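You operate a simulated robot arm through the tools that you are given. There is no shell and no other tool.

You are at the controls of a simulated robot arm. One attempt, no reset.

JOB
Put two scoops of chilli in the green bowl; close the tin again.
Fine: lid on the crate end of the wooden board meanwhile; use the small ladle; it goes back in its pot.

It is judged by the outcome, as a careful person would: the job done as asked, and still so three seconds after it is handed in. It fails if anything else is knocked over, pushed out of place, dropped, spilled or broken. A push-on lid holds only when it is set on centred and level and pressed home; a screw cap is set on level and turned clockwise until tight.

ROBOT AND FRAMES
A 6-joint arm with a two-finger parallel gripper, fixed in place. Base frame: the origin is at the foot of the arm, x ahead of it, y to its left, z up; the work surface is at about z = 78. Lengths are in cm, angles in degrees, forces in N, time in s.
Its first joint turns from -166.0 to 166.0 degrees. Payload 3.91 kg.
The tool frame sits at the grasp point between the pads (the TCP): z along the fingers, y along the line on which they close. The tips reach 3 cm beyond it. Largest opening 11 cm; finger width 2, thickness 1; the body of the gripper, 4.8 by 11.2 cm, starts 5.5 cm behind the TCP.
Orientation is that of the tool frame in the base frame, as a unit quaternion [x, y, z, w]. With the fingers straight down and closing along the base's y, the tool's x points along the base's -x, its y along +y and its z along -z.

CONTROLS
- The arm moves only by the tool move_arm. Its argument "moves" is one flat list of numbers, 7 for each row, row after row: the shift along the base's x, y, z in units of 200 mm (1.0 is 200 mm), then the turn, a rotation vector about the base's x, y, z in units of 45 degrees (1.0 is 45 degrees), then the gripper command, from -1 (shut) to 1 (fully open), values between in proportion. In form: [x, y, z, wx, wy, wz, hand, x, y, z, wx, wy, wz, hand, ...]. A call has 1 to 20 rows; each row is the pose to reach, as a shift and turn from the pose commanded when the call began. A call with a number of a shift or a turn outside -1 to 1 is refused whole. A row lasts 0.2 s, in which the tool goes at most 5 cm and 8.6 degrees; a call with a longer step from one row to the next is refused whole, and so is a gripper value outside its range. A pose out of reach is approached as far as the arm can. The call stops where the force on the tool passes 40 N (or 10 N more than at its start, if that is more) or the arm is blocked; 0.2 s more then pass. Each finger travels about 15.3 cm/s and halts on what it meets, pressing with about 41 N; the grip force reading is that of the motor and also rises with nothing between the fingers. The clock runs only during rows and for 0.2 s after the last one: add rows that repeat a pose to give the fingers time. It gives the time, the measured TCP pose, the force on the tool (base axes), the opening and the grip force at its end, in the units of the frame above (readings bear some noise), with the torque about the TCP (base axes, N m) and any sound that the robot's microphone picked up, and new pictures: "pictures" is both (left out), scene, wrist or none.
- Cameras (640 x 400 px; columns grow to the right, rows downward): "scene" is fixed at [39.91, 64.97, 141.13]; the picture's right is [-0.92, -0.39, 0.00], its down [-0.32, 0.77, -0.55] and it looks along [0.21, -0.50, -0.84] (base axes); focal length 269 px, centre (320, 200). "wrist" rides on the gripper at [7.2, 1.7, -10.3] in the tool frame; the picture's right is [-0.23, 0.97, 0.00], its down [-0.76, -0.18, -0.62] and it looks along [-0.61, -0.14, 0.78] (tool axes); focal length 222 px, centre (320, 200). There is no depth. A picture from a camera that has moved, and an enlarged one, comes with that camera's place and axes in the base frame and with its lens.
- inspect(camera, box): a new picture of the part [left, top, right, bottom] of that camera's present view, enlarged. No time passes.
- sign_off(): hands the job in; it is judged then, once.

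Nothing tells you positions but the pictures and the camera data. Unless the task says otherwise, let go and move clear before handing in.

The tools are called after "Emit:" as name(argument=value, ...) on one line, values as JSON. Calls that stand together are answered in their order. move_arm: Moves the arm, as the interface text tells. Its arguments: {"type":"object","properties":{"moves":{"type":"array","items":{"type":"number"}},"pictures":{"type":"string","enum":["both","scene","wrist","none"]}},"required":["moves"]} The other tools are called the same way: inspect (camera, box) takes an enlarged picture of a part of a camera's view; sign_off () hands the job in.

At the start:

```text
time: 0.0
eef_pos: [46.04, 30.76, 112.7]
tcp_rot: [0.0, 1.0, 0.001, 0.001]
contact_force: [0.1, -0.3, 0.0]
moment: [-0.03, 0.02, 0.01]
opening: 11.01
grip_force: 0.1
```

scene: 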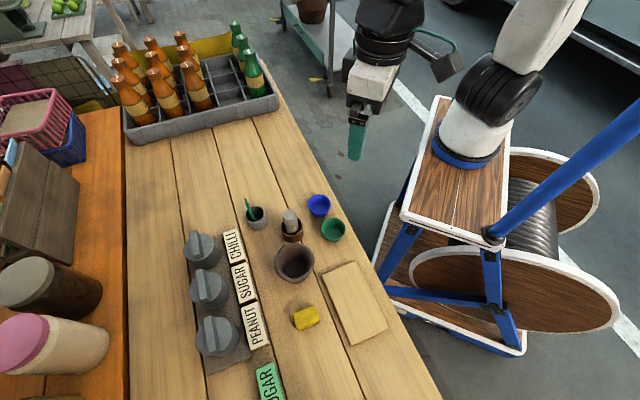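
wrist: 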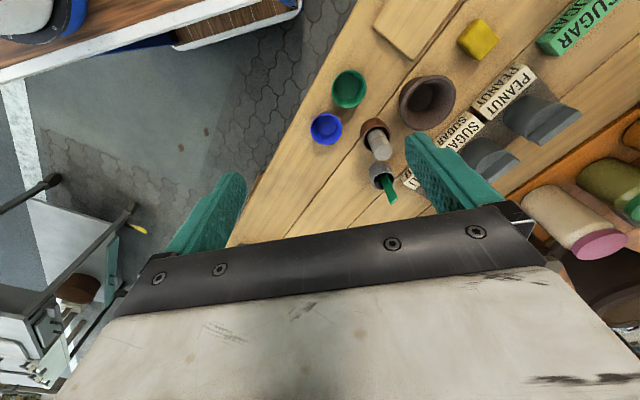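

I see three lidded tins with labels (CHILLI, SUGAR, PEANUT), small pots with utensils, a green and a blue bowl, and a wooden board. I'll look closer before moving.

Emit:
inspect(camera="scene", box=[170, 180, 410, 330])

Emit:
inspect(camera="scene", box=[170, 185, 290, 260])

Emit:
inspect(camera="wrist", box=[290, 0, 640, 220])

Emit:
inspect(camera="scene", box=[170, 300, 410, 400])

```text
2.67 times, centred on (290, 255) of scene
camera zoom: at [39.91, 64.97, 141.13], right [-0.92, -0.39, 0.0], down [-0.32, 0.77, -0.55], along [0.21, -0.5, -0.84], focal length 718 px, centre (400, 53)
```

zoom: 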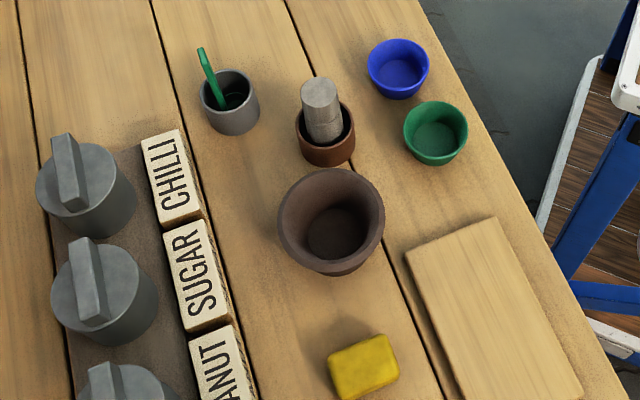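

```text
5.33 times, centred on (230, 222) of scene
camera zoom: at [39.91, 64.97, 141.13], right [-0.92, -0.39, 0.0], down [-0.32, 0.77, -0.55], along [0.21, -0.5, -0.84], focal length 1436 px, centre (800, 80)
```

zoom: 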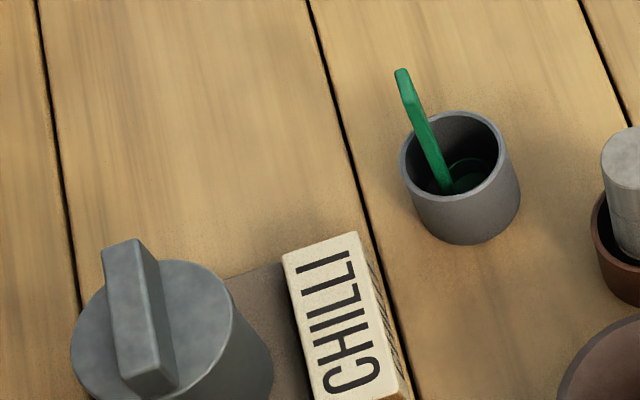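

```text
1.82 times, centred on (465, 110) of wrist
camera zoom: at [38.88, 32.62, 122.98], right [0.23, 0.97, 0.0], down [0.76, -0.18, 0.62], along [0.61, -0.14, -0.78], focal length 404 px, centre (56, 364)
```

zoom: 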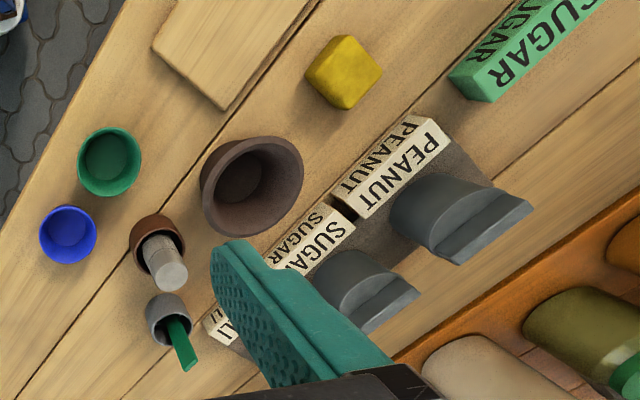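

```text
2.67 times, centred on (290, 350) of scene
camera zoom: at [39.91, 64.97, 141.13], right [-0.92, -0.39, 0.0], down [-0.32, 0.77, -0.55], along [0.21, -0.5, -0.84], focal length 718 px, centre (400, -200)
```

zoom: 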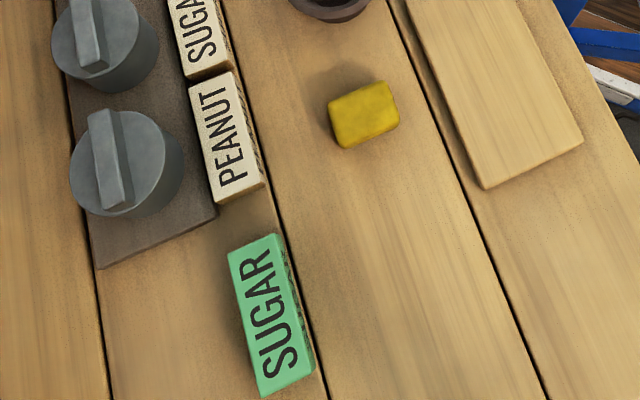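

I see the chilli tin nearest the bottle crate, about (72, 54), the grey pot with the green ladle near (68, 40), the green bowl near (49, 35) and the board near (42, 50). Next I move the wrist camera toward the tins for a better view.

Emit:
move_arm(moves=[0.0, 0.2, 0, 0, 0, 0, 1, 0.0, 0.4, 0, 0, 0, 0, 1, 0.0, 0.6, 0, 0, 0, 0, 1, 0, 0.8, 0, 0, 0, 0, 1, 0, 1.0, 0, 0, 0, 0, 1])

```text
time: 1.2
eef_pos: [46.06, 50.74, 112.65]
tcp_rot: [0.0, 1.0, 0.001, 0.001]
contact_force: [-0.2, -1.1, 0.5]
moment: [0.03, -0.01, 0.02]
opening: 11.02
grip_force: 0.0
camera wrist: at [38.84, 52.52, 123.01], right [0.23, 0.97, 0.0], down [0.76, -0.18, 0.62], along [0.61, -0.14, -0.78], focal length 222 px, centre (320, 200)
```

scene: 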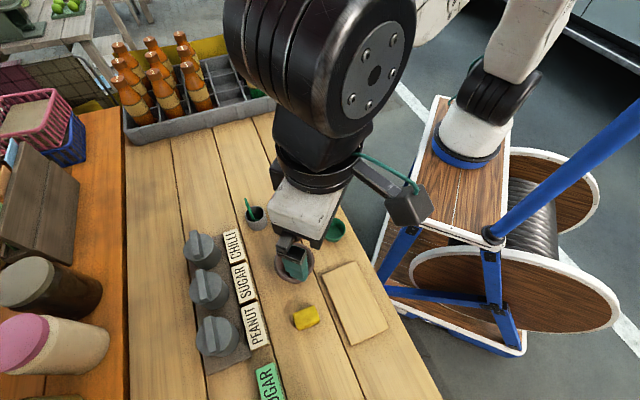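
wrist: 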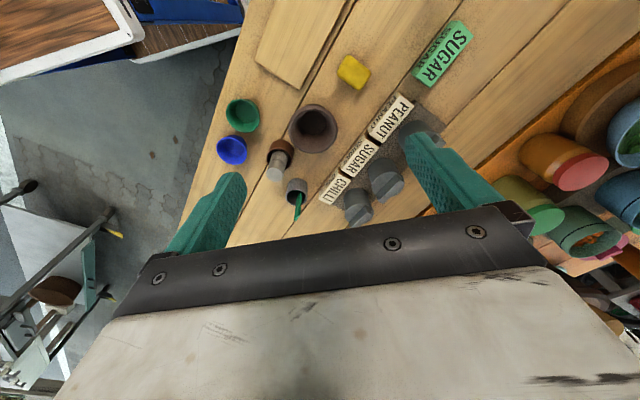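

The wrist view shows objects best when they lie at lower x than the gripper, so I need to move out in +x to see the tins and the pot clearly.

Emit:
move_arm(moves=[0.2, 0.0, 0, 0, 0, 0, 1, 0.4, 0.0, 0, 0, 0, 0, 1, 0.6, 0.0, 0, 0, 0, 0, 1, 0.8, 0.0, 0, 0, 0, 0, 1, 1.0, 0.0, 0, 0, 0, 0, 1])

```text
time: 2.4
eef_pos: [66.03, 50.84, 112.62]
tcp_rot: [-0.001, 1.0, 0.0, 0.0]
contact_force: [-0.9, -0.6, 0.8]
moment: [0.01, -0.05, 0.0]
opening: 11.0
grip_force: 0.0
camera wrist: at [58.82, 52.59, 123.06], right [0.23, 0.97, 0.0], down [0.76, -0.18, 0.62], along [0.61, -0.14, -0.78], focal length 222 px, centre (320, 200)
```

scene: 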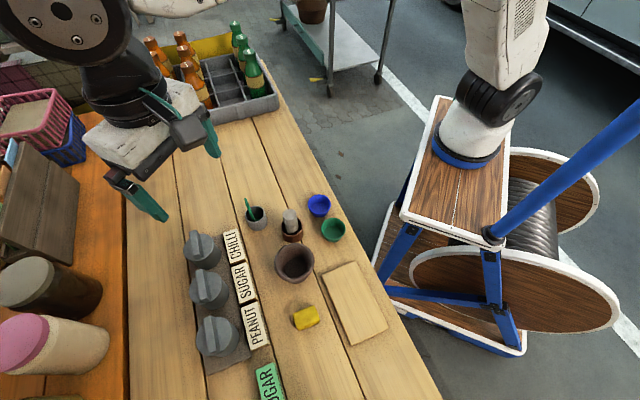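
wrist: 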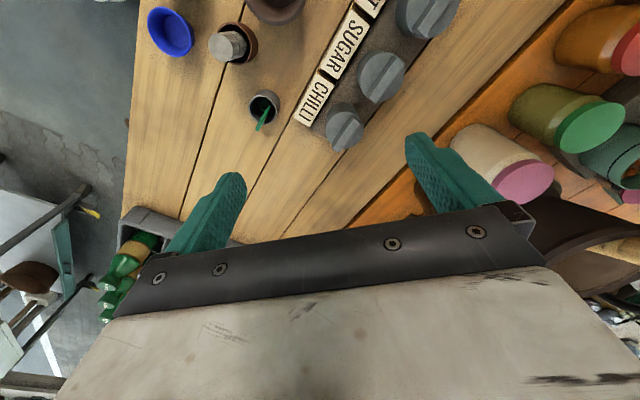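

Emit:
inspect(camera="wrist", box=[140, 0, 380, 150])

Emit:
inspect(camera="wrist", box=[290, 60, 410, 160])

Emit:
inspect(camera="wrist", box=[200, 60, 320, 160])

Emit:
inspect(camera="scene", box=[170, 220, 250, 270])

```text
2.67 times, centred on (260, 75) of wrist
camera zoom: at [58.82, 52.59, 123.06], right [0.23, 0.97, 0.0], down [0.76, -0.18, 0.62], along [0.61, -0.14, -0.78], focal length 592 px, centre (480, 533)
```

zoom: 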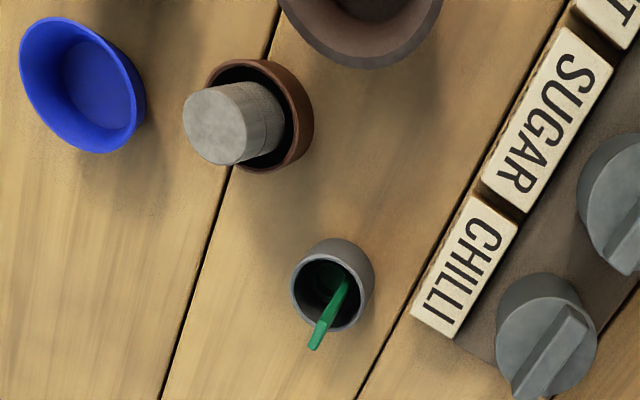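

```text
4.00 times, centred on (350, 110) of wrist
camera zoom: at [58.82, 52.59, 123.06], right [0.23, 0.97, 0.0], down [0.76, -0.18, 0.62], along [0.61, -0.14, -0.78], focal length 888 px, centre (200, 560)
```

zoom: 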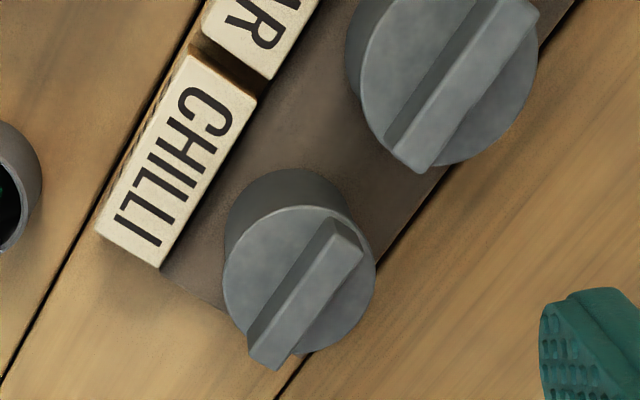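

```text
4.00 times, centred on (260, 110) of wrist
camera zoom: at [58.82, 52.59, 123.06], right [0.23, 0.97, 0.0], down [0.76, -0.18, 0.62], along [0.61, -0.14, -0.78], focal length 888 px, centre (560, 560)
```

zoom: 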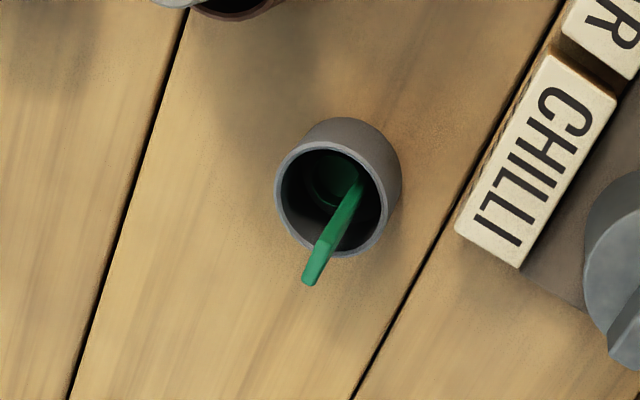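

```text
8.00 times, centred on (210, 245) of scene
camera zoom: at [39.91, 64.97, 141.13], right [-0.92, -0.39, 0.0], down [-0.32, 0.77, -0.55], along [0.21, -0.5, -0.84], focal length 2154 px, centre (1200, -160)
```

zoom: 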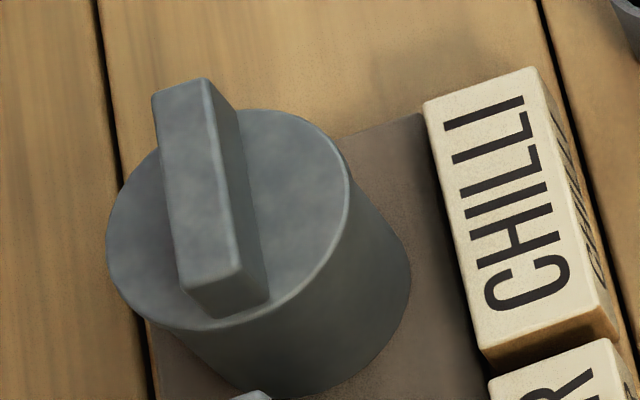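

I take the chilli lid's top to be near (75, 53.5, 83), with its bar handle running diagonally along about (0.7, -0.7). I'll turn the gripper 45° so it closes across the bar, and go to a hover above it.

Emit:
move_arm(moves=[0.075, 0.02, -0.1, 0, 0, -0.17, 1, 0.15, 0.04, -0.2, 0, 0, -0.34, 1, 0.225, 0.06, -0.32, 0, 0, -0.51, 1, 0.3, 0.085, -0.44, 0, 0, -0.68, 1, 0.375, 0.107, -0.56, 0, 0, -0.85, 1, 0.4485, 0.128, -0.65, 0, 0, -1.0, 1, 0.4485, 0.128, -0.65, 0, 0, -1.0, 1])

```text
time: 4.0
eef_pos: [75.06, 53.46, 99.63]
tcp_rot: [0.383, 0.924, -0.001, 0.0]
contact_force: [0.0, -0.5, 0.4]
moment: [0.02, 0.01, 0.02]
opening: 10.98
grip_force: 0.1
camera wrist: at [71.2, 59.88, 109.96], right [0.85, 0.53, 0.0], down [0.41, -0.66, 0.62], along [0.33, -0.53, -0.78], focal length 222 px, centre (320, 200)
```

scene: 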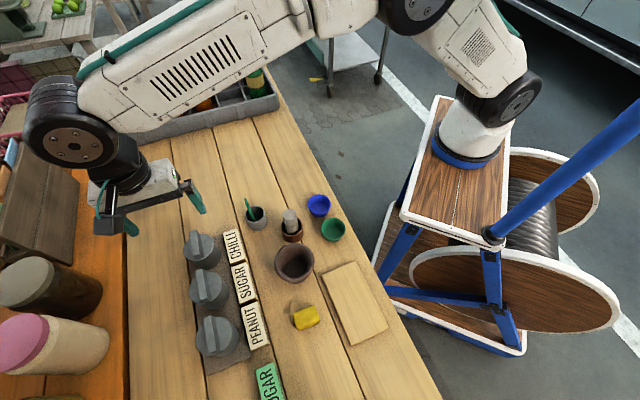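
wrist: 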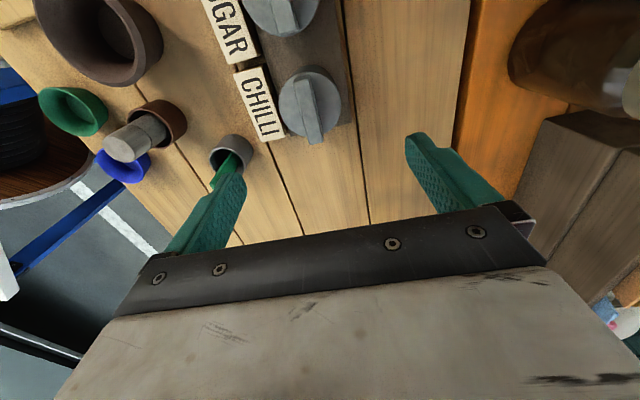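

Emit:
inspect(camera="wrist", box=[230, 40, 390, 160])

Emit:
inspect(camera="scene", box=[160, 200, 260, 280])

```text
3.33 times, centred on (310, 100) of wrist
camera zoom: at [71.2, 59.88, 109.96], right [0.85, 0.53, 0.0], down [0.41, -0.66, 0.62], along [0.33, -0.53, -0.78], focal length 740 px, centre (353, 533)
```

zoom: 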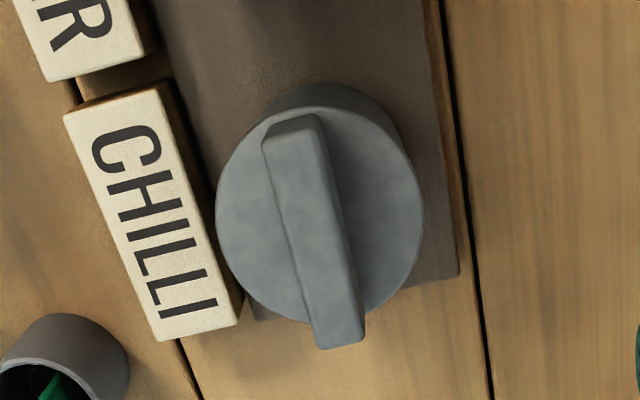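

```text
5.00 times, centred on (210, 240) of scene
camera zoom: at [39.91, 64.97, 141.13], right [-0.92, -0.39, 0.0], down [-0.32, 0.77, -0.55], along [0.21, -0.5, -0.84], focal length 1346 px, centre (870, 0)
```

zoom: 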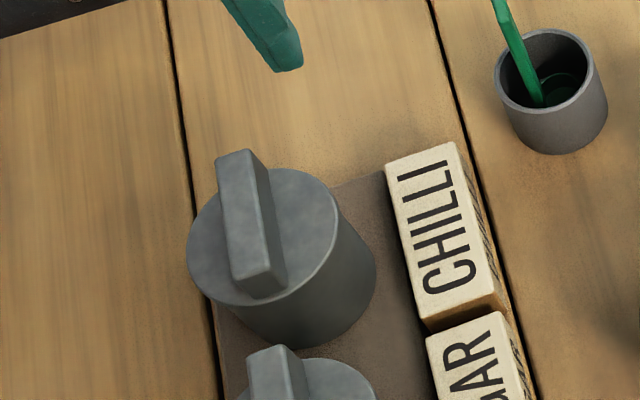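

Combining the views, the lid's top is at about z = 85, centred near (74.1, 53.5), with the bar's top near 86.7. I'll go down to just above the bar to check the alignment.

Emit:
move_arm(moves=[-0.02, 0.004, -0.15, 0, 0, -0.02, 1, -0.0455, 0.009, -0.3, 0, 0, -0.045, 1, -0.0455, 0.009, -0.4, 0, 0, -0.045, 1, -0.0455, 0.009, -0.4, 0, 0, -0.045, 1])

Emit:
inspect(camera="wrist", box=[230, 60, 430, 200])

Emit:
inspect(camera="scene", box=[160, 180, 260, 260])

```text
time: 5.0
eef_pos: [74.1, 53.68, 91.61]
tcp_rot: [0.399, 0.917, 0.0, 0.0]
contact_force: [-0.4, 0.1, 0.6]
moment: [0.01, 0.0, 0.01]
opening: 11.0
grip_force: 0.1
camera wrist: at [70.48, 60.16, 101.92], right [0.87, 0.5, 0.0], down [0.39, -0.68, 0.62], along [0.31, -0.54, -0.78], focal length 222 px, centre (320, 200)
```

scene: 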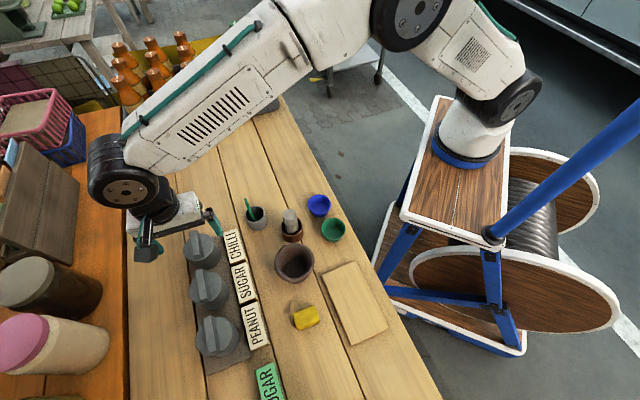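
wrist: 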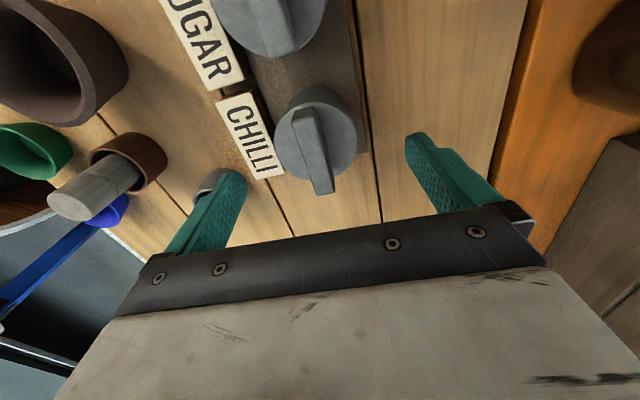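

```text
2.86 times, centred on (330, 130) of wrist
camera zoom: at [70.48, 60.16, 101.92], right [0.87, 0.5, 0.0], down [0.39, -0.68, 0.62], along [0.31, -0.54, -0.78], focal length 635 px, centre (291, 400)
```

zoom: 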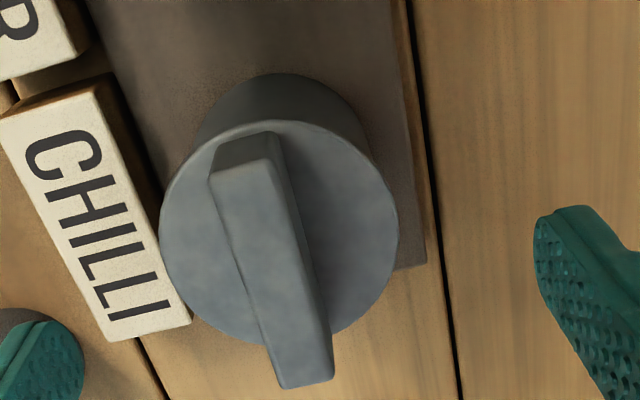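

```text
5.00 times, centred on (210, 220) of scene
camera zoom: at [39.91, 64.97, 141.13], right [-0.92, -0.39, 0.0], down [-0.32, 0.77, -0.55], along [0.21, -0.5, -0.84], focal length 1346 px, centre (870, 100)
```

zoom: 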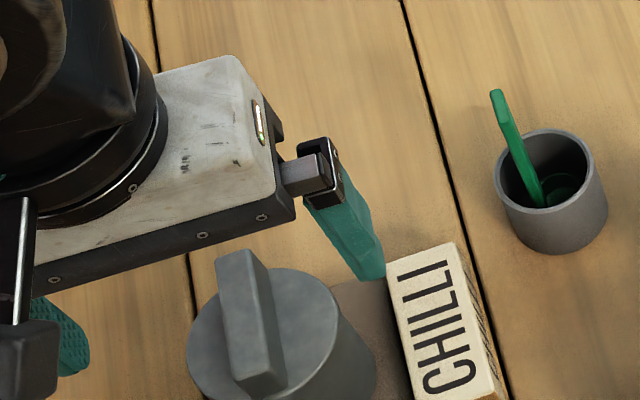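

The gripper is aligned across the bar. I'll go down until the tips are just above the lid's top and close on the bar.

Emit:
move_arm(moves=[-0.0075, -0.006, -0.08, 0, 0, 0, 1, -0.0075, -0.006, -0.16, 0, 0, 0, 1, -0.0075, -0.006, -0.16, 0, 0, 0, 1], pictures="none")

Emit:
inspect(camera="wrist", box=[150, 60, 490, 260])

Emit:
inspect(camera="scene", box=[140, 180, 260, 280])

```text
time: 5.8
eef_pos: [73.96, 53.45, 88.29]
tcp_rot: [0.398, 0.917, -0.001, 0.0]
contact_force: [-0.4, 0.0, -0.3]
moment: [0.01, 0.0, -0.04]
opening: 11.01
grip_force: 0.1
```

```text
1.88 times, centred on (320, 160) of wrist
camera zoom: at [70.34, 60.06, 98.76], right [0.87, 0.5, 0.0], down [0.39, -0.68, 0.62], along [0.31, -0.54, -0.78], focal length 418 px, centre (320, 275)
```

zoom: 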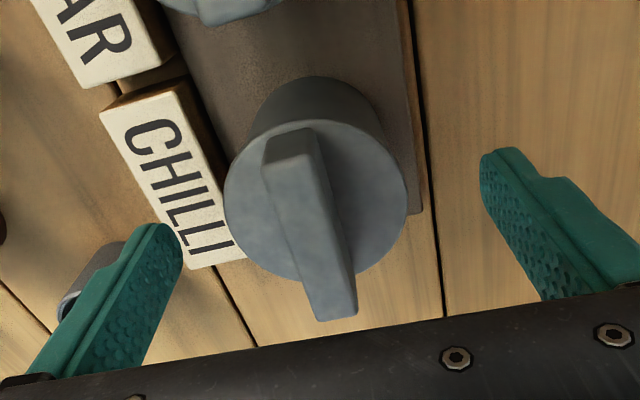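

```text
4.00 times, centred on (200, 230) of scene
camera zoom: at [39.91, 64.97, 141.13], right [-0.92, -0.39, 0.0], down [-0.32, 0.77, -0.55], along [0.21, -0.5, -0.84], focal length 1077 px, centre (800, 80)
```

zoom: 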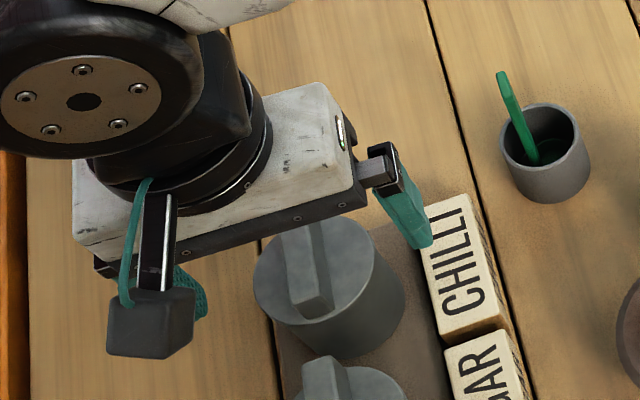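

The bar sits midway between the fingers. Closing on it now.

Emit:
move_arm(moves=[0, 0, 0, 0, 0, 0, -1, 0, 0, 0, 0, 0, 0, -1, 0, 0, 0, 0, 0, 0, -1, 0, 0, 0, 0, 0, 0, -1])

Emit:
inspect(camera="wrist", box=[150, 60, 490, 260])

```text
time: 6.8
eef_pos: [73.96, 53.67, 88.37]
tcp_rot: [0.399, 0.917, -0.001, 0.0]
contact_force: [-1.0, 0.2, 0.4]
moment: [-0.01, -0.03, -0.01]
opening: 6.3
grip_force: 40.9
camera wrist: at [70.34, 60.06, 98.76], right [0.87, 0.5, 0.0], down [0.39, -0.68, 0.62], along [0.31, -0.54, -0.78], focal length 222 px, centre (320, 200)
```

scene: 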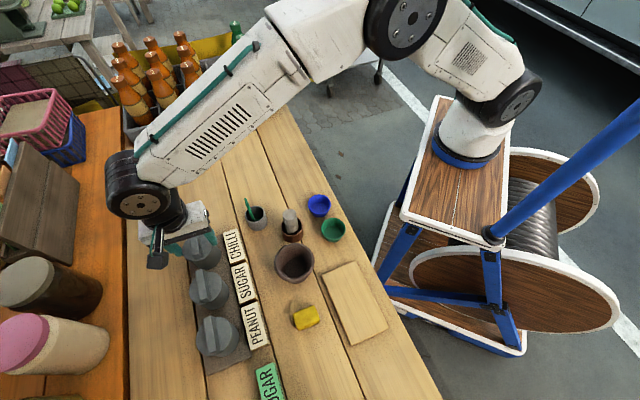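
wrist: 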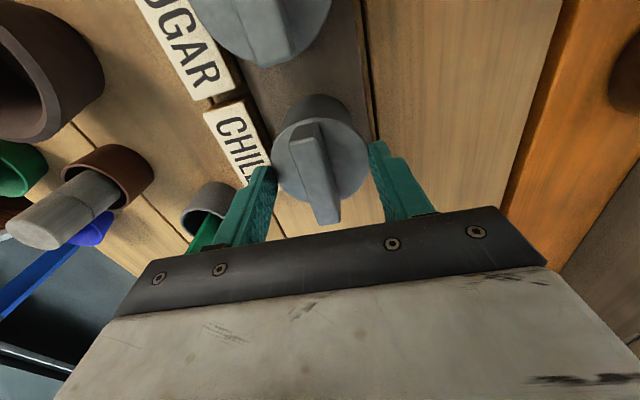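

```text
1.88 times, centred on (320, 160) of wrist
camera zoom: at [70.34, 60.06, 98.76], right [0.87, 0.5, 0.0], down [0.39, -0.68, 0.62], along [0.31, -0.54, -0.78], focal length 418 px, centre (320, 275)
```

zoom: 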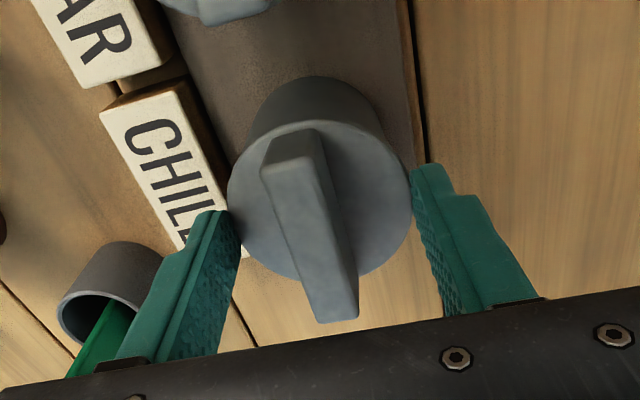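

The fingers stopped at 6.3 cm: the tips are slightly below the lid's top and are touching its rim rather than the bar. I'll open, rise 1 cm, and close on the bar itself.

Emit:
move_arm(moves=[0, 0, 0, 0, 0, 0, 0.6, 0, 0, 0, 0, 0, 0, 0.6, 0, 0, 0.05, 0, 0, 0, 0.6, 0, 0, 0.05, 0, 0, 0, -1, 0, 0, 0.05, 0, 0, 0, -1, 0, 0, 0.05, 0, 0, 0, -1, 0, 0, 0.05, 0, 0, 0, -1])

Emit:
inspect(camera="wrist", box=[150, 60, 490, 260])

```text
time: 8.4
eef_pos: [73.86, 53.51, 89.32]
tcp_rot: [0.399, 0.917, 0.0, 0.0]
contact_force: [-1.0, 0.5, -0.6]
moment: [0.01, -0.02, 0.01]
opening: 1.46
grip_force: 41.1
camera wrist: at [70.34, 60.03, 99.77], right [0.87, 0.5, 0.0], down [0.39, -0.68, 0.62], along [0.31, -0.54, -0.78], focal length 222 px, centre (320, 200)
```

scene: 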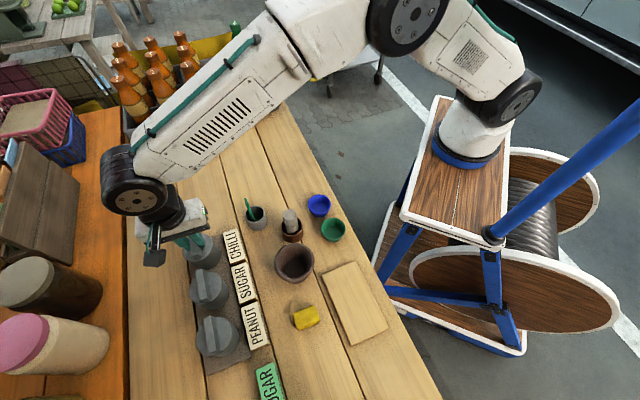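
wrist: 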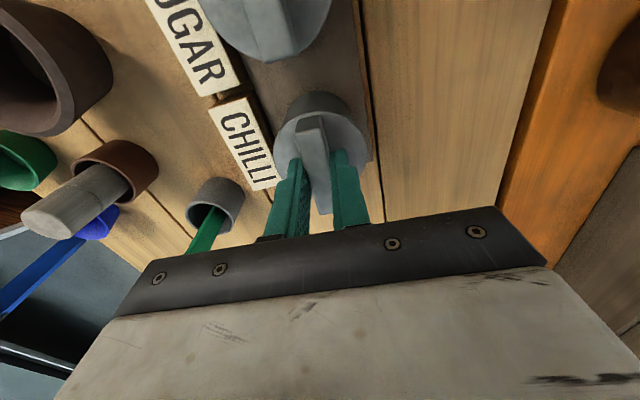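

```text
1.88 times, centred on (320, 160) of wrist
camera zoom: at [70.34, 60.03, 99.77], right [0.87, 0.5, 0.0], down [0.39, -0.68, 0.62], along [0.31, -0.54, -0.78], focal length 418 px, centre (320, 275)
```

zoom: 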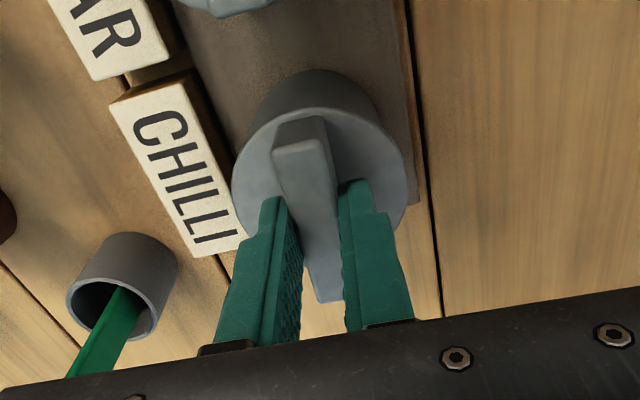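

The bar is now gripped (opening 1.46 cm). I'll pull up gently and watch the force to learn whether the lid is push-on or screw.

Emit:
move_arm(moves=[0, 0, 0.01, 0, 0, 0, -1, 0, 0, 0.02, 0, 0, 0, -1, 0, 0, 0.02, 0, 0, 0, -1], pictures="wrist")

```text
time: 9.2
eef_pos: [73.98, 53.43, 89.74]
tcp_rot: [0.399, 0.917, -0.001, 0.0]
contact_force: [0.0, -0.1, 0.0]
moment: [-0.03, 0.02, -0.02]
opening: 1.48
grip_force: 41.0
camera wrist: at [70.35, 60.0, 100.18], right [0.87, 0.5, 0.0], down [0.39, -0.68, 0.62], along [0.31, -0.54, -0.78], focal length 222 px, centre (320, 200)
```

wrist: 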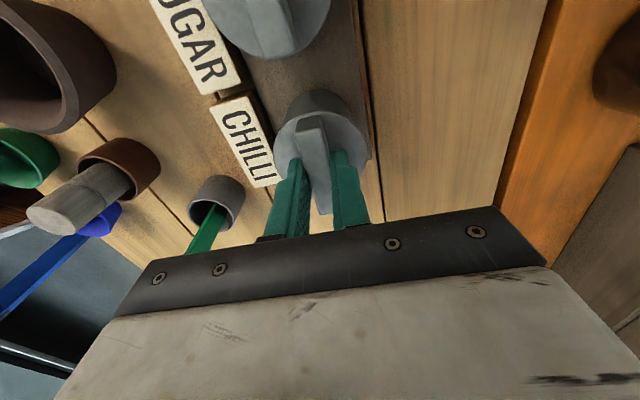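

Emit:
move_arm(moves=[0, 0, 0.02, 0, 0, 0, -1, 0, 0, 0.04, 0, 0, 0, -1, 0, 0, 0.06, 0, 0, 0, -1, 0, 0, 0.06, 0, 0, 0, -1])

Emit:
inspect(camera="wrist", box=[190, 60, 430, 210])

Emit:
inspect(camera="scene", box=[140, 180, 260, 280])

```text
time: 10.2
eef_pos: [74.03, 53.45, 91.09]
tcp_rot: [0.399, 0.917, 0.0, 0.0]
contact_force: [0.2, -0.9, 0.3]
moment: [-0.02, 0.0, 0.0]
opening: 1.47
grip_force: 40.9
camera wrist: at [70.34, 59.99, 101.4], right [0.87, 0.5, 0.0], down [0.39, -0.68, 0.62], along [0.31, -0.54, -0.78], focal length 222 px, centre (320, 200)
```

scene: 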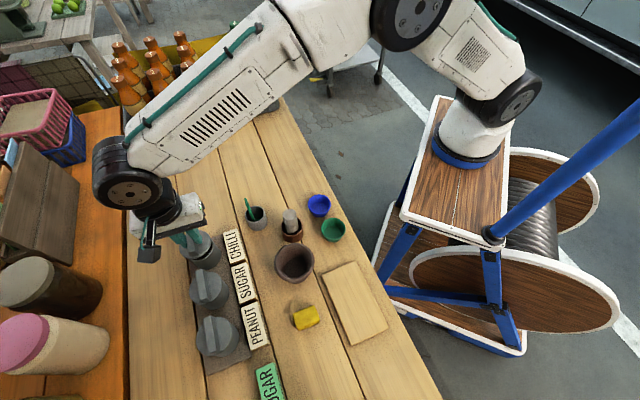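
wrist: 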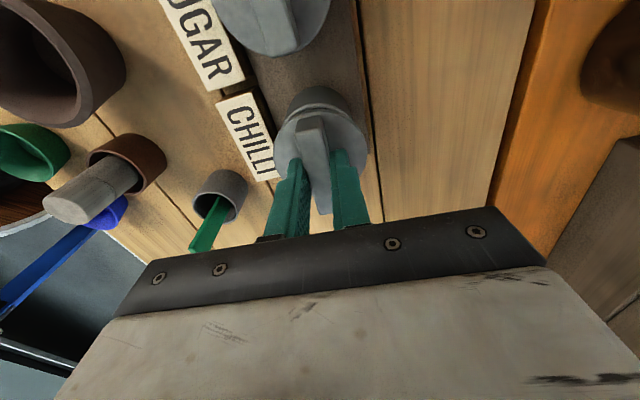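

```text
2.67 times, centred on (310, 135) of wrist
camera zoom: at [70.34, 59.99, 101.4], right [0.87, 0.5, 0.0], down [0.39, -0.68, 0.62], along [0.31, -0.54, -0.78], focal length 592 px, centre (347, 373)
```

zoom: 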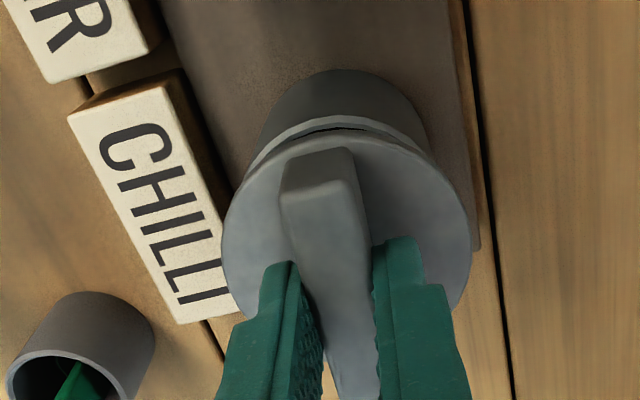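

```text
4.00 times, centred on (200, 230) of scene
camera zoom: at [39.91, 64.97, 141.13], right [-0.92, -0.39, 0.0], down [-0.32, 0.77, -0.55], along [0.21, -0.5, -0.84], focal length 1077 px, centre (800, 80)
```

zoom: 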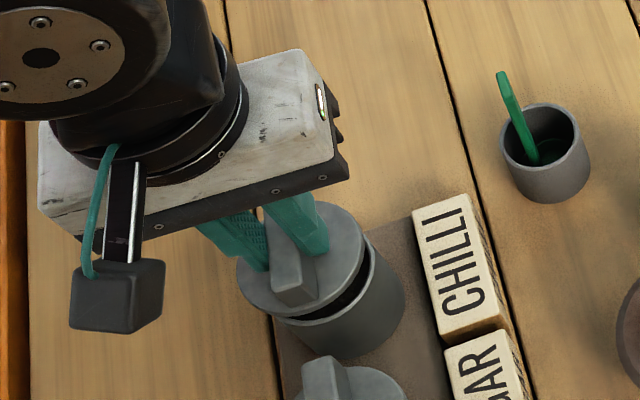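

The lid lifts off cleanly as a push-on lid, and the tin stayed in place. I've noted the seated pose: about (73.95, 53.38, 89.5). I'll raise it and carry it towards the board's crate end, near (40.6, 47.8).

Emit:
move_arm(moves=[0, 0, 0.1, 0, 0, 0, -1, 0, 0, 0.25, 0, 0, 0, -1, 0, 0, 0.45, 0, 0, 0, -1, 0, 0, 0.65, 0, 0, 0, -1, 0, 0, 0.75, 0, 0, 0, -1, -0.1, 0, 0.75, 0, 0, 0, -1, -0.3, -0.02, 0.75, 0, 0, 0, -1, -0.5, -0.05, 0.75, 0, 0, 0, -1, -0.7, -0.1, 0.75, 0, 0, 0, -1, -0.9, -0.15, 0.75, 0, 0, 0, -1, -1.0, -0.2, 0.75, 0, 0, 0, -1, -1.0, -0.2, 0.75, 0, 0, 0, -1])

Emit:
inspect(camera="scene", box=[160, 200, 280, 300])

Emit:
inspect(camera="scene", box=[180, 100, 420, 300])

```text
time: 12.8
eef_pos: [54.07, 49.61, 105.87]
tcp_rot: [0.399, 0.917, -0.001, 0.0]
contact_force: [-0.3, -0.1, 0.0]
moment: [0.0, -0.03, -0.03]
opening: 1.45
grip_force: 40.9
camera wrist: at [50.37, 55.98, 116.3], right [0.87, 0.5, 0.0], down [0.39, -0.68, 0.62], along [0.31, -0.54, -0.78], focal length 222 px, centre (320, 200)
```

scene: 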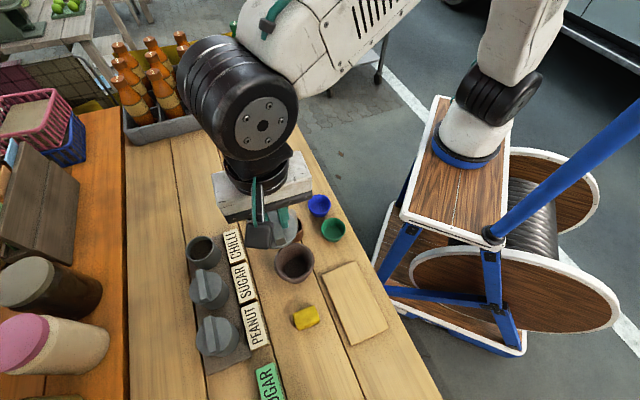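
wrist: 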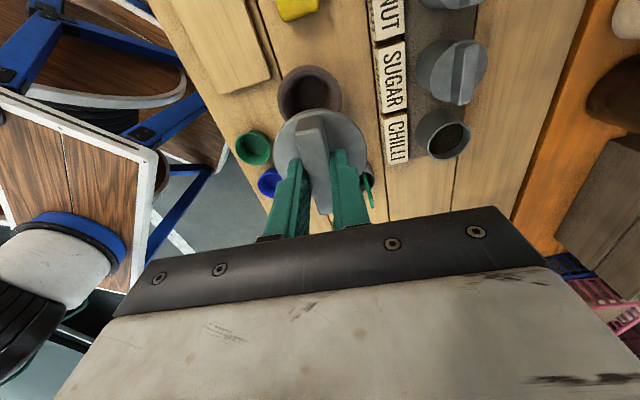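

```text
4.00 times, centred on (220, 250) of scene
camera zoom: at [39.91, 64.97, 141.13], right [-0.92, -0.39, 0.0], down [-0.32, 0.77, -0.55], along [0.21, -0.5, -0.84], focal length 1077 px, centre (720, 0)
```

zoom: 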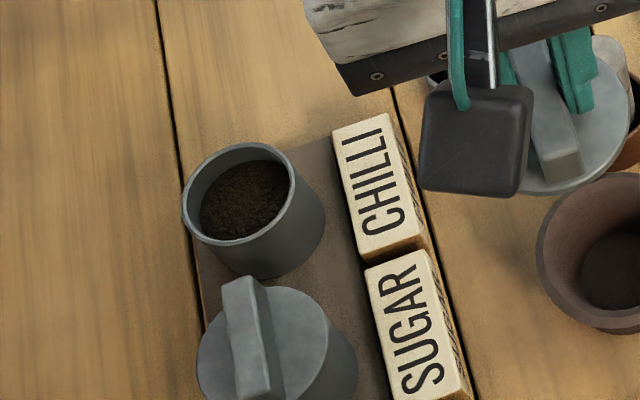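

```text
2.00 times, centred on (300, 200) of scene
camera zoom: at [39.91, 64.97, 141.13], right [-0.92, -0.39, 0.0], down [-0.32, 0.77, -0.55], along [0.21, -0.5, -0.84], focal length 539 px, centre (360, 200)
```

zoom: 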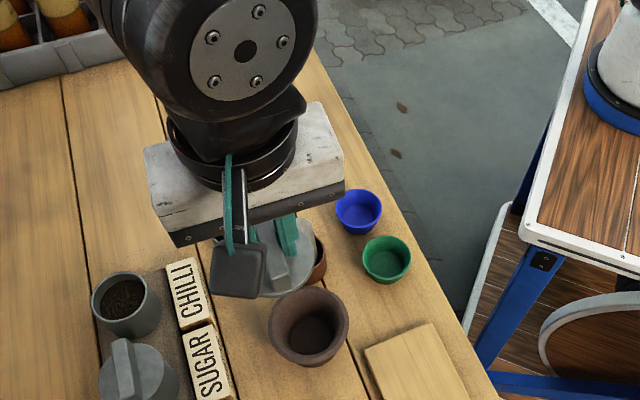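

Emit:
inspect(camera="wrist", box=[370, 90, 490, 180])

Emit:
inspect(camera="wrist", box=[160, 0, 380, 140])

Emit:
inspect(camera="scene", box=[184, 230, 232, 272])

```text
4.44 times, centred on (430, 135) of wrist
camera zoom: at [50.37, 55.98, 116.3], right [0.87, 0.5, 0.0], down [0.39, -0.68, 0.62], along [0.31, -0.54, -0.78], focal length 987 px, centre (-169, 489)
```

zoom: 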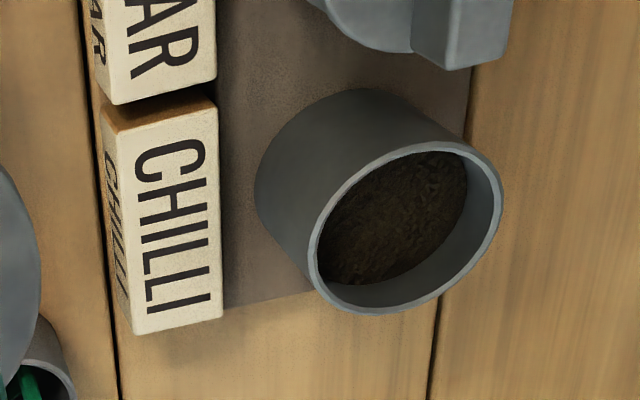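

```text
2.86 times, centred on (270, 70) of wrist
camera zoom: at [50.37, 55.98, 116.3], right [0.87, 0.5, 0.0], down [0.39, -0.68, 0.62], along [0.31, -0.54, -0.78], focal length 635 px, centre (463, 571)
```

zoom: 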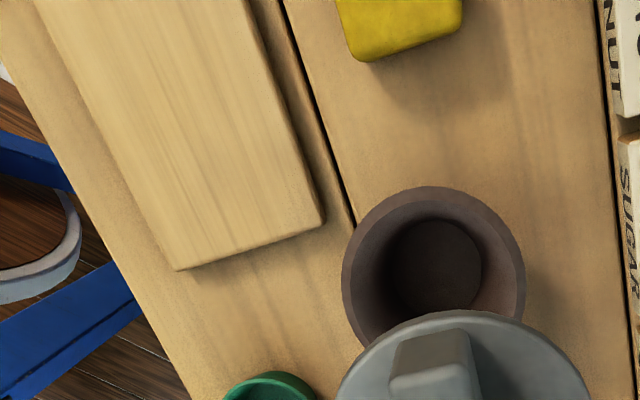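

```text
9.52 times, centred on (208, 251) of scene
camera zoom: at [39.91, 64.97, 141.13], right [-0.92, -0.39, 0.0], down [-0.32, 0.77, -0.55], along [0.21, -0.5, -0.84], focal length 2565 px, centre (1387, -286)
```

zoom: 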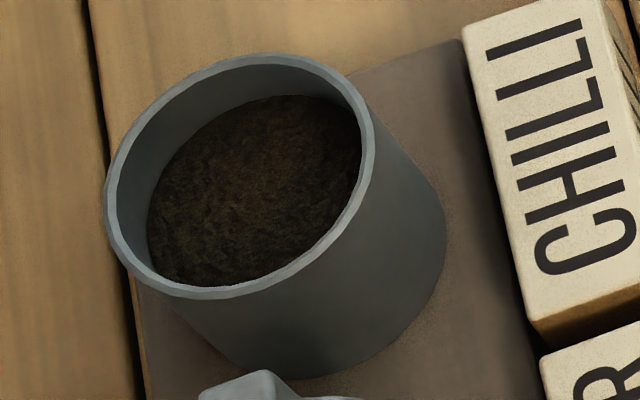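

The tin is open and shows dark ground chilli. I place the board's crate-end edge between (47.1, 47.1) and (40.9, 41.0), so I'll move the lid above (40.7, 47.5) and lower it.

Emit:
move_arm(moves=[-0.2, -0.03, 0, 0, 0, 0, -1, -0.4, -0.06, 0, 0, 0, 0, -1, -0.6, -0.09, 0, 0, 0, 0, -1, -0.6625, -0.095, -0.15, 0, 0, 0, -1, -0.6625, -0.095, -0.35, 0, 0, 0, -1, -0.6625, -0.095, -0.55, 0, 0, 0, -1, -0.6625, -0.095, -0.7, 0, 0, 0, -1, -0.6625, -0.095, -0.8, 0, 0, 0, -1, -0.6625, -0.095, -0.8, 0, 0, 0, -1])

Emit:
inspect(camera="scene", box=[260, 200, 420, 320])

Emit:
inspect(camera="wrist", box=[190, 0, 510, 240])

```text
time: 14.8
eef_pos: [40.67, 47.65, 89.93]
tcp_rot: [0.399, 0.917, 0.0, 0.0]
contact_force: [-0.2, 1.3, 0.0]
moment: [-0.02, -0.04, -0.01]
opening: 1.47
grip_force: 40.9
camera wrist: at [37.09, 54.17, 100.33], right [0.87, 0.5, 0.0], down [0.39, -0.68, 0.62], along [0.31, -0.54, -0.78], focal length 222 px, centre (320, 200)
```

scene: 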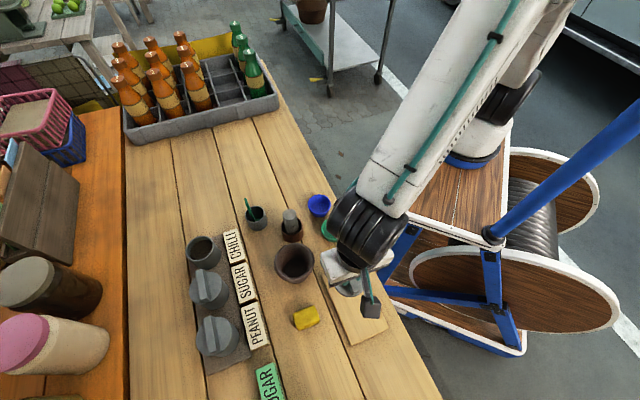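
wrist: 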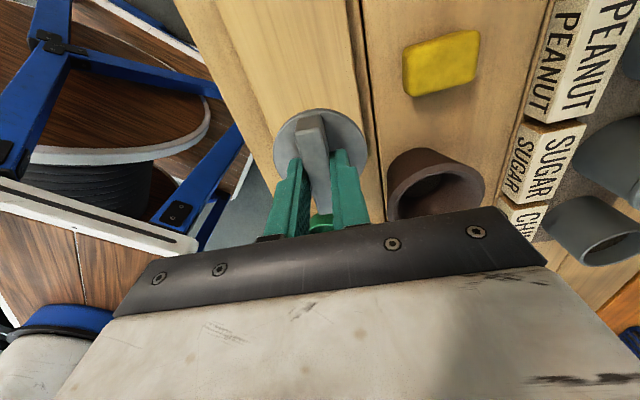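

```text
3.33 times, centred on (340, 260) of scene
camera zoom: at [39.91, 64.97, 141.13], right [-0.92, -0.39, 0.0], down [-0.32, 0.77, -0.55], along [0.21, -0.5, -0.84], focal length 898 px, centre (253, 0)
```

zoom: 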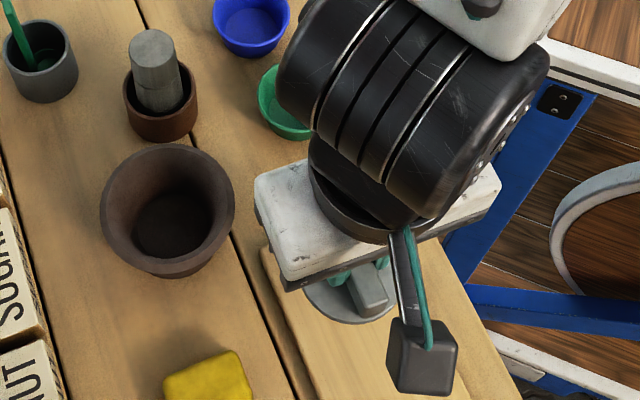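

```text
1.67 times, centred on (350, 120) of wrist
camera zoom: at [37.09, 54.17, 100.33], right [0.87, 0.5, 0.0], down [0.39, -0.68, 0.62], along [0.31, -0.54, -0.78], focal length 370 px, centre (270, 333)
```

zoom: 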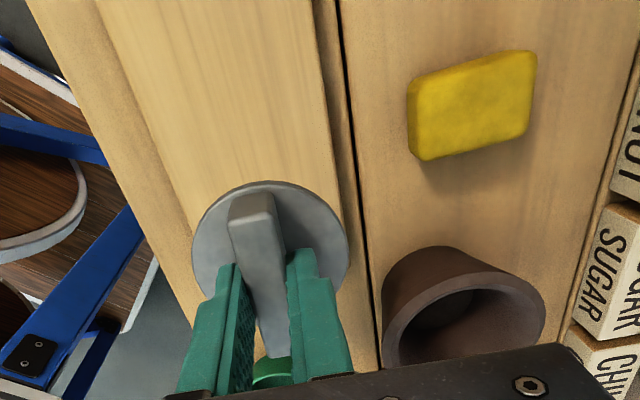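

The lid hovers centred over the board's crate end. I'll lower in small steps until I feel contact.

Emit:
move_arm(moves=[0, 0, -0.05, 0, 0, 0, -1, 0, 0, -0.1, 0, 0, 0, -1, 0, 0, -0.15, 0, 0, 0, -1, 0, 0, -0.2, 0, 0, 0, -1, 0, 0, -0.22, 0, 0, 0, -1, 0, 0, -0.22, 0, 0, 0, -1])

Emit:
inspect(camera="scene", box=[300, 220, 420, 320])

```text
time: 16.2
eef_pos: [40.74, 47.54, 85.56]
tcp_rot: [0.399, 0.917, 0.0, 0.0]
contact_force: [0.0, -0.3, 0.0]
moment: [0.01, 0.01, 0.04]
opening: 1.45
grip_force: 41.2
camera wrist: at [37.07, 54.12, 95.98], right [0.87, 0.5, 0.0], down [0.39, -0.68, 0.62], along [0.31, -0.54, -0.78], focal length 222 px, centre (320, 200)
```

scene: 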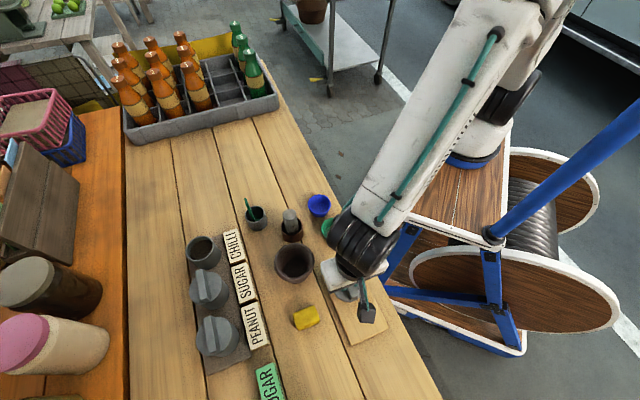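
wrist: 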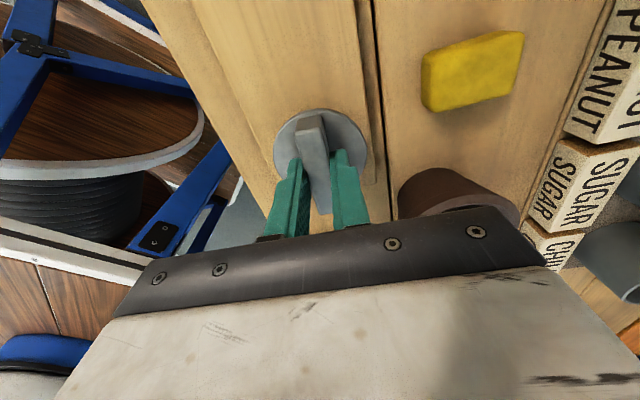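

```text
4.00 times, centred on (360, 270) of scene
camera zoom: at [39.91, 64.97, 141.13], right [-0.92, -0.39, 0.0], down [-0.32, 0.77, -0.55], along [0.21, -0.5, -0.84], focal length 1077 px, centre (160, -80)
```

zoom: 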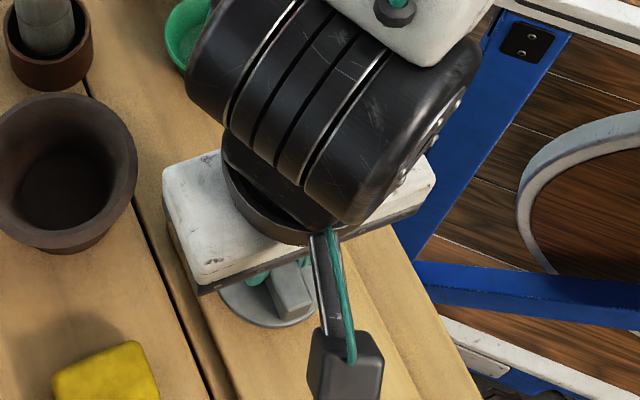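

Emit:
move_arm(moves=[0, 0, -0.01, 0, 0, 0, -1, 0, 0, -0.02, 0, 0, 0, -1, 0, 0, -0.03, 0, 0, 0, -1, 0, 0, -0.03, 0, 0, 0, -1], pictures="none")

```text
time: 17.2
eef_pos: [40.72, 47.56, 84.95]
tcp_rot: [0.399, 0.917, 0.0, -0.001]
contact_force: [0.3, -0.3, -0.7]
moment: [-0.01, 0.0, 0.01]
opening: 1.46
grip_force: 41.4
```

Emit:
move_arm(moves=[0, 0, -0.005, 0, 0, 0, -1, 0, 0, -0.01, 0, 0, 0, -1, 0, 0, -0.015, 0, 0, 0, -1, 0, 0, -0.015, 0, 0, 0, -1], pictures="none")

Emit:
inspect(camera="scene", box=[330, 260, 400, 320])

```text
time: 18.2
eef_pos: [40.75, 47.57, 84.71]
tcp_rot: [0.399, 0.917, 0.0, 0.001]
contact_force: [-0.1, -0.1, -0.9]
moment: [-0.01, 0.02, -0.01]
opening: 1.5
grip_force: 40.7
```

```text
6.67 times, centred on (365, 290) of scene
camera zoom: at [39.91, 64.97, 141.13], right [-0.92, -0.39, 0.0], down [-0.32, 0.77, -0.55], along [0.21, -0.5, -0.84], focal length 1795 px, centre (20, -400)
```

zoom: 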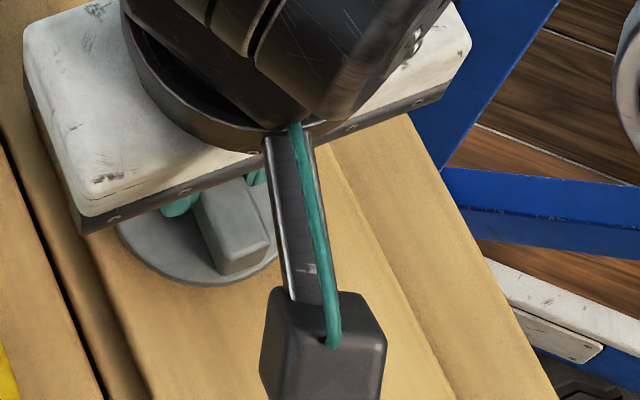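

Emit:
move_arm(moves=[0, 0, -0.005, 0, 0, 0, -1, 0, 0, -0.01, 0, 0, 0, -1, 0, 0, -0.015, 0, 0, 0, -1, 0, 0, -0.015, 0, 0, 0, -1], pictures="none")

```text
time: 19.2
eef_pos: [40.71, 47.56, 84.33]
tcp_rot: [0.399, 0.917, -0.001, 0.0]
contact_force: [-0.6, 0.1, -0.8]
moment: [0.01, -0.01, -0.03]
opening: 1.48
grip_force: 41.2
```

Emit:
move_arm(moves=[0, 0, -0.005, 0, 0, 0, -1, 0, 0, -0.01, 0, 0, 0, -1, 0, 0, -0.015, 0, 0, 0, -1, 0, 0, -0.02, 0, 0, 0, -1, 0, 0, -0.02, 0, 0, 0, -1], pictures="none")

Emit:
inspect(camera="scene", box=[330, 260, 400, 320])

```text
time: 20.4
eef_pos: [40.73, 47.5, 84.04]
tcp_rot: [0.398, 0.917, 0.002, 0.0]
contact_force: [-1.8, -3.2, 21.8]
moment: [-0.12, 0.12, -0.03]
opening: 1.44
grip_force: 41.2
```

```text
6.67 times, centred on (365, 290) of scene
camera zoom: at [39.91, 64.97, 141.13], right [-0.92, -0.39, 0.0], down [-0.32, 0.77, -0.55], along [0.21, -0.5, -0.84], focal length 1795 px, centre (20, -400)
```

zoom: 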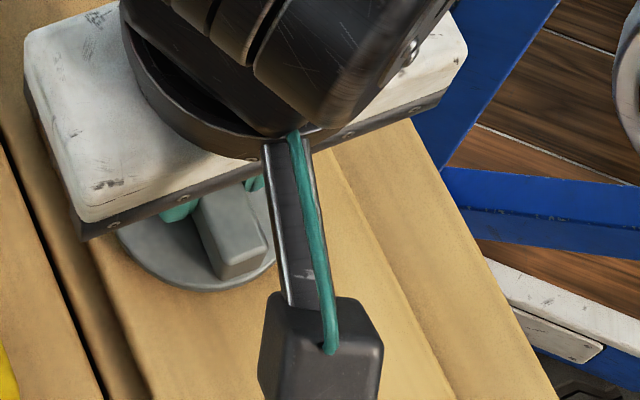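

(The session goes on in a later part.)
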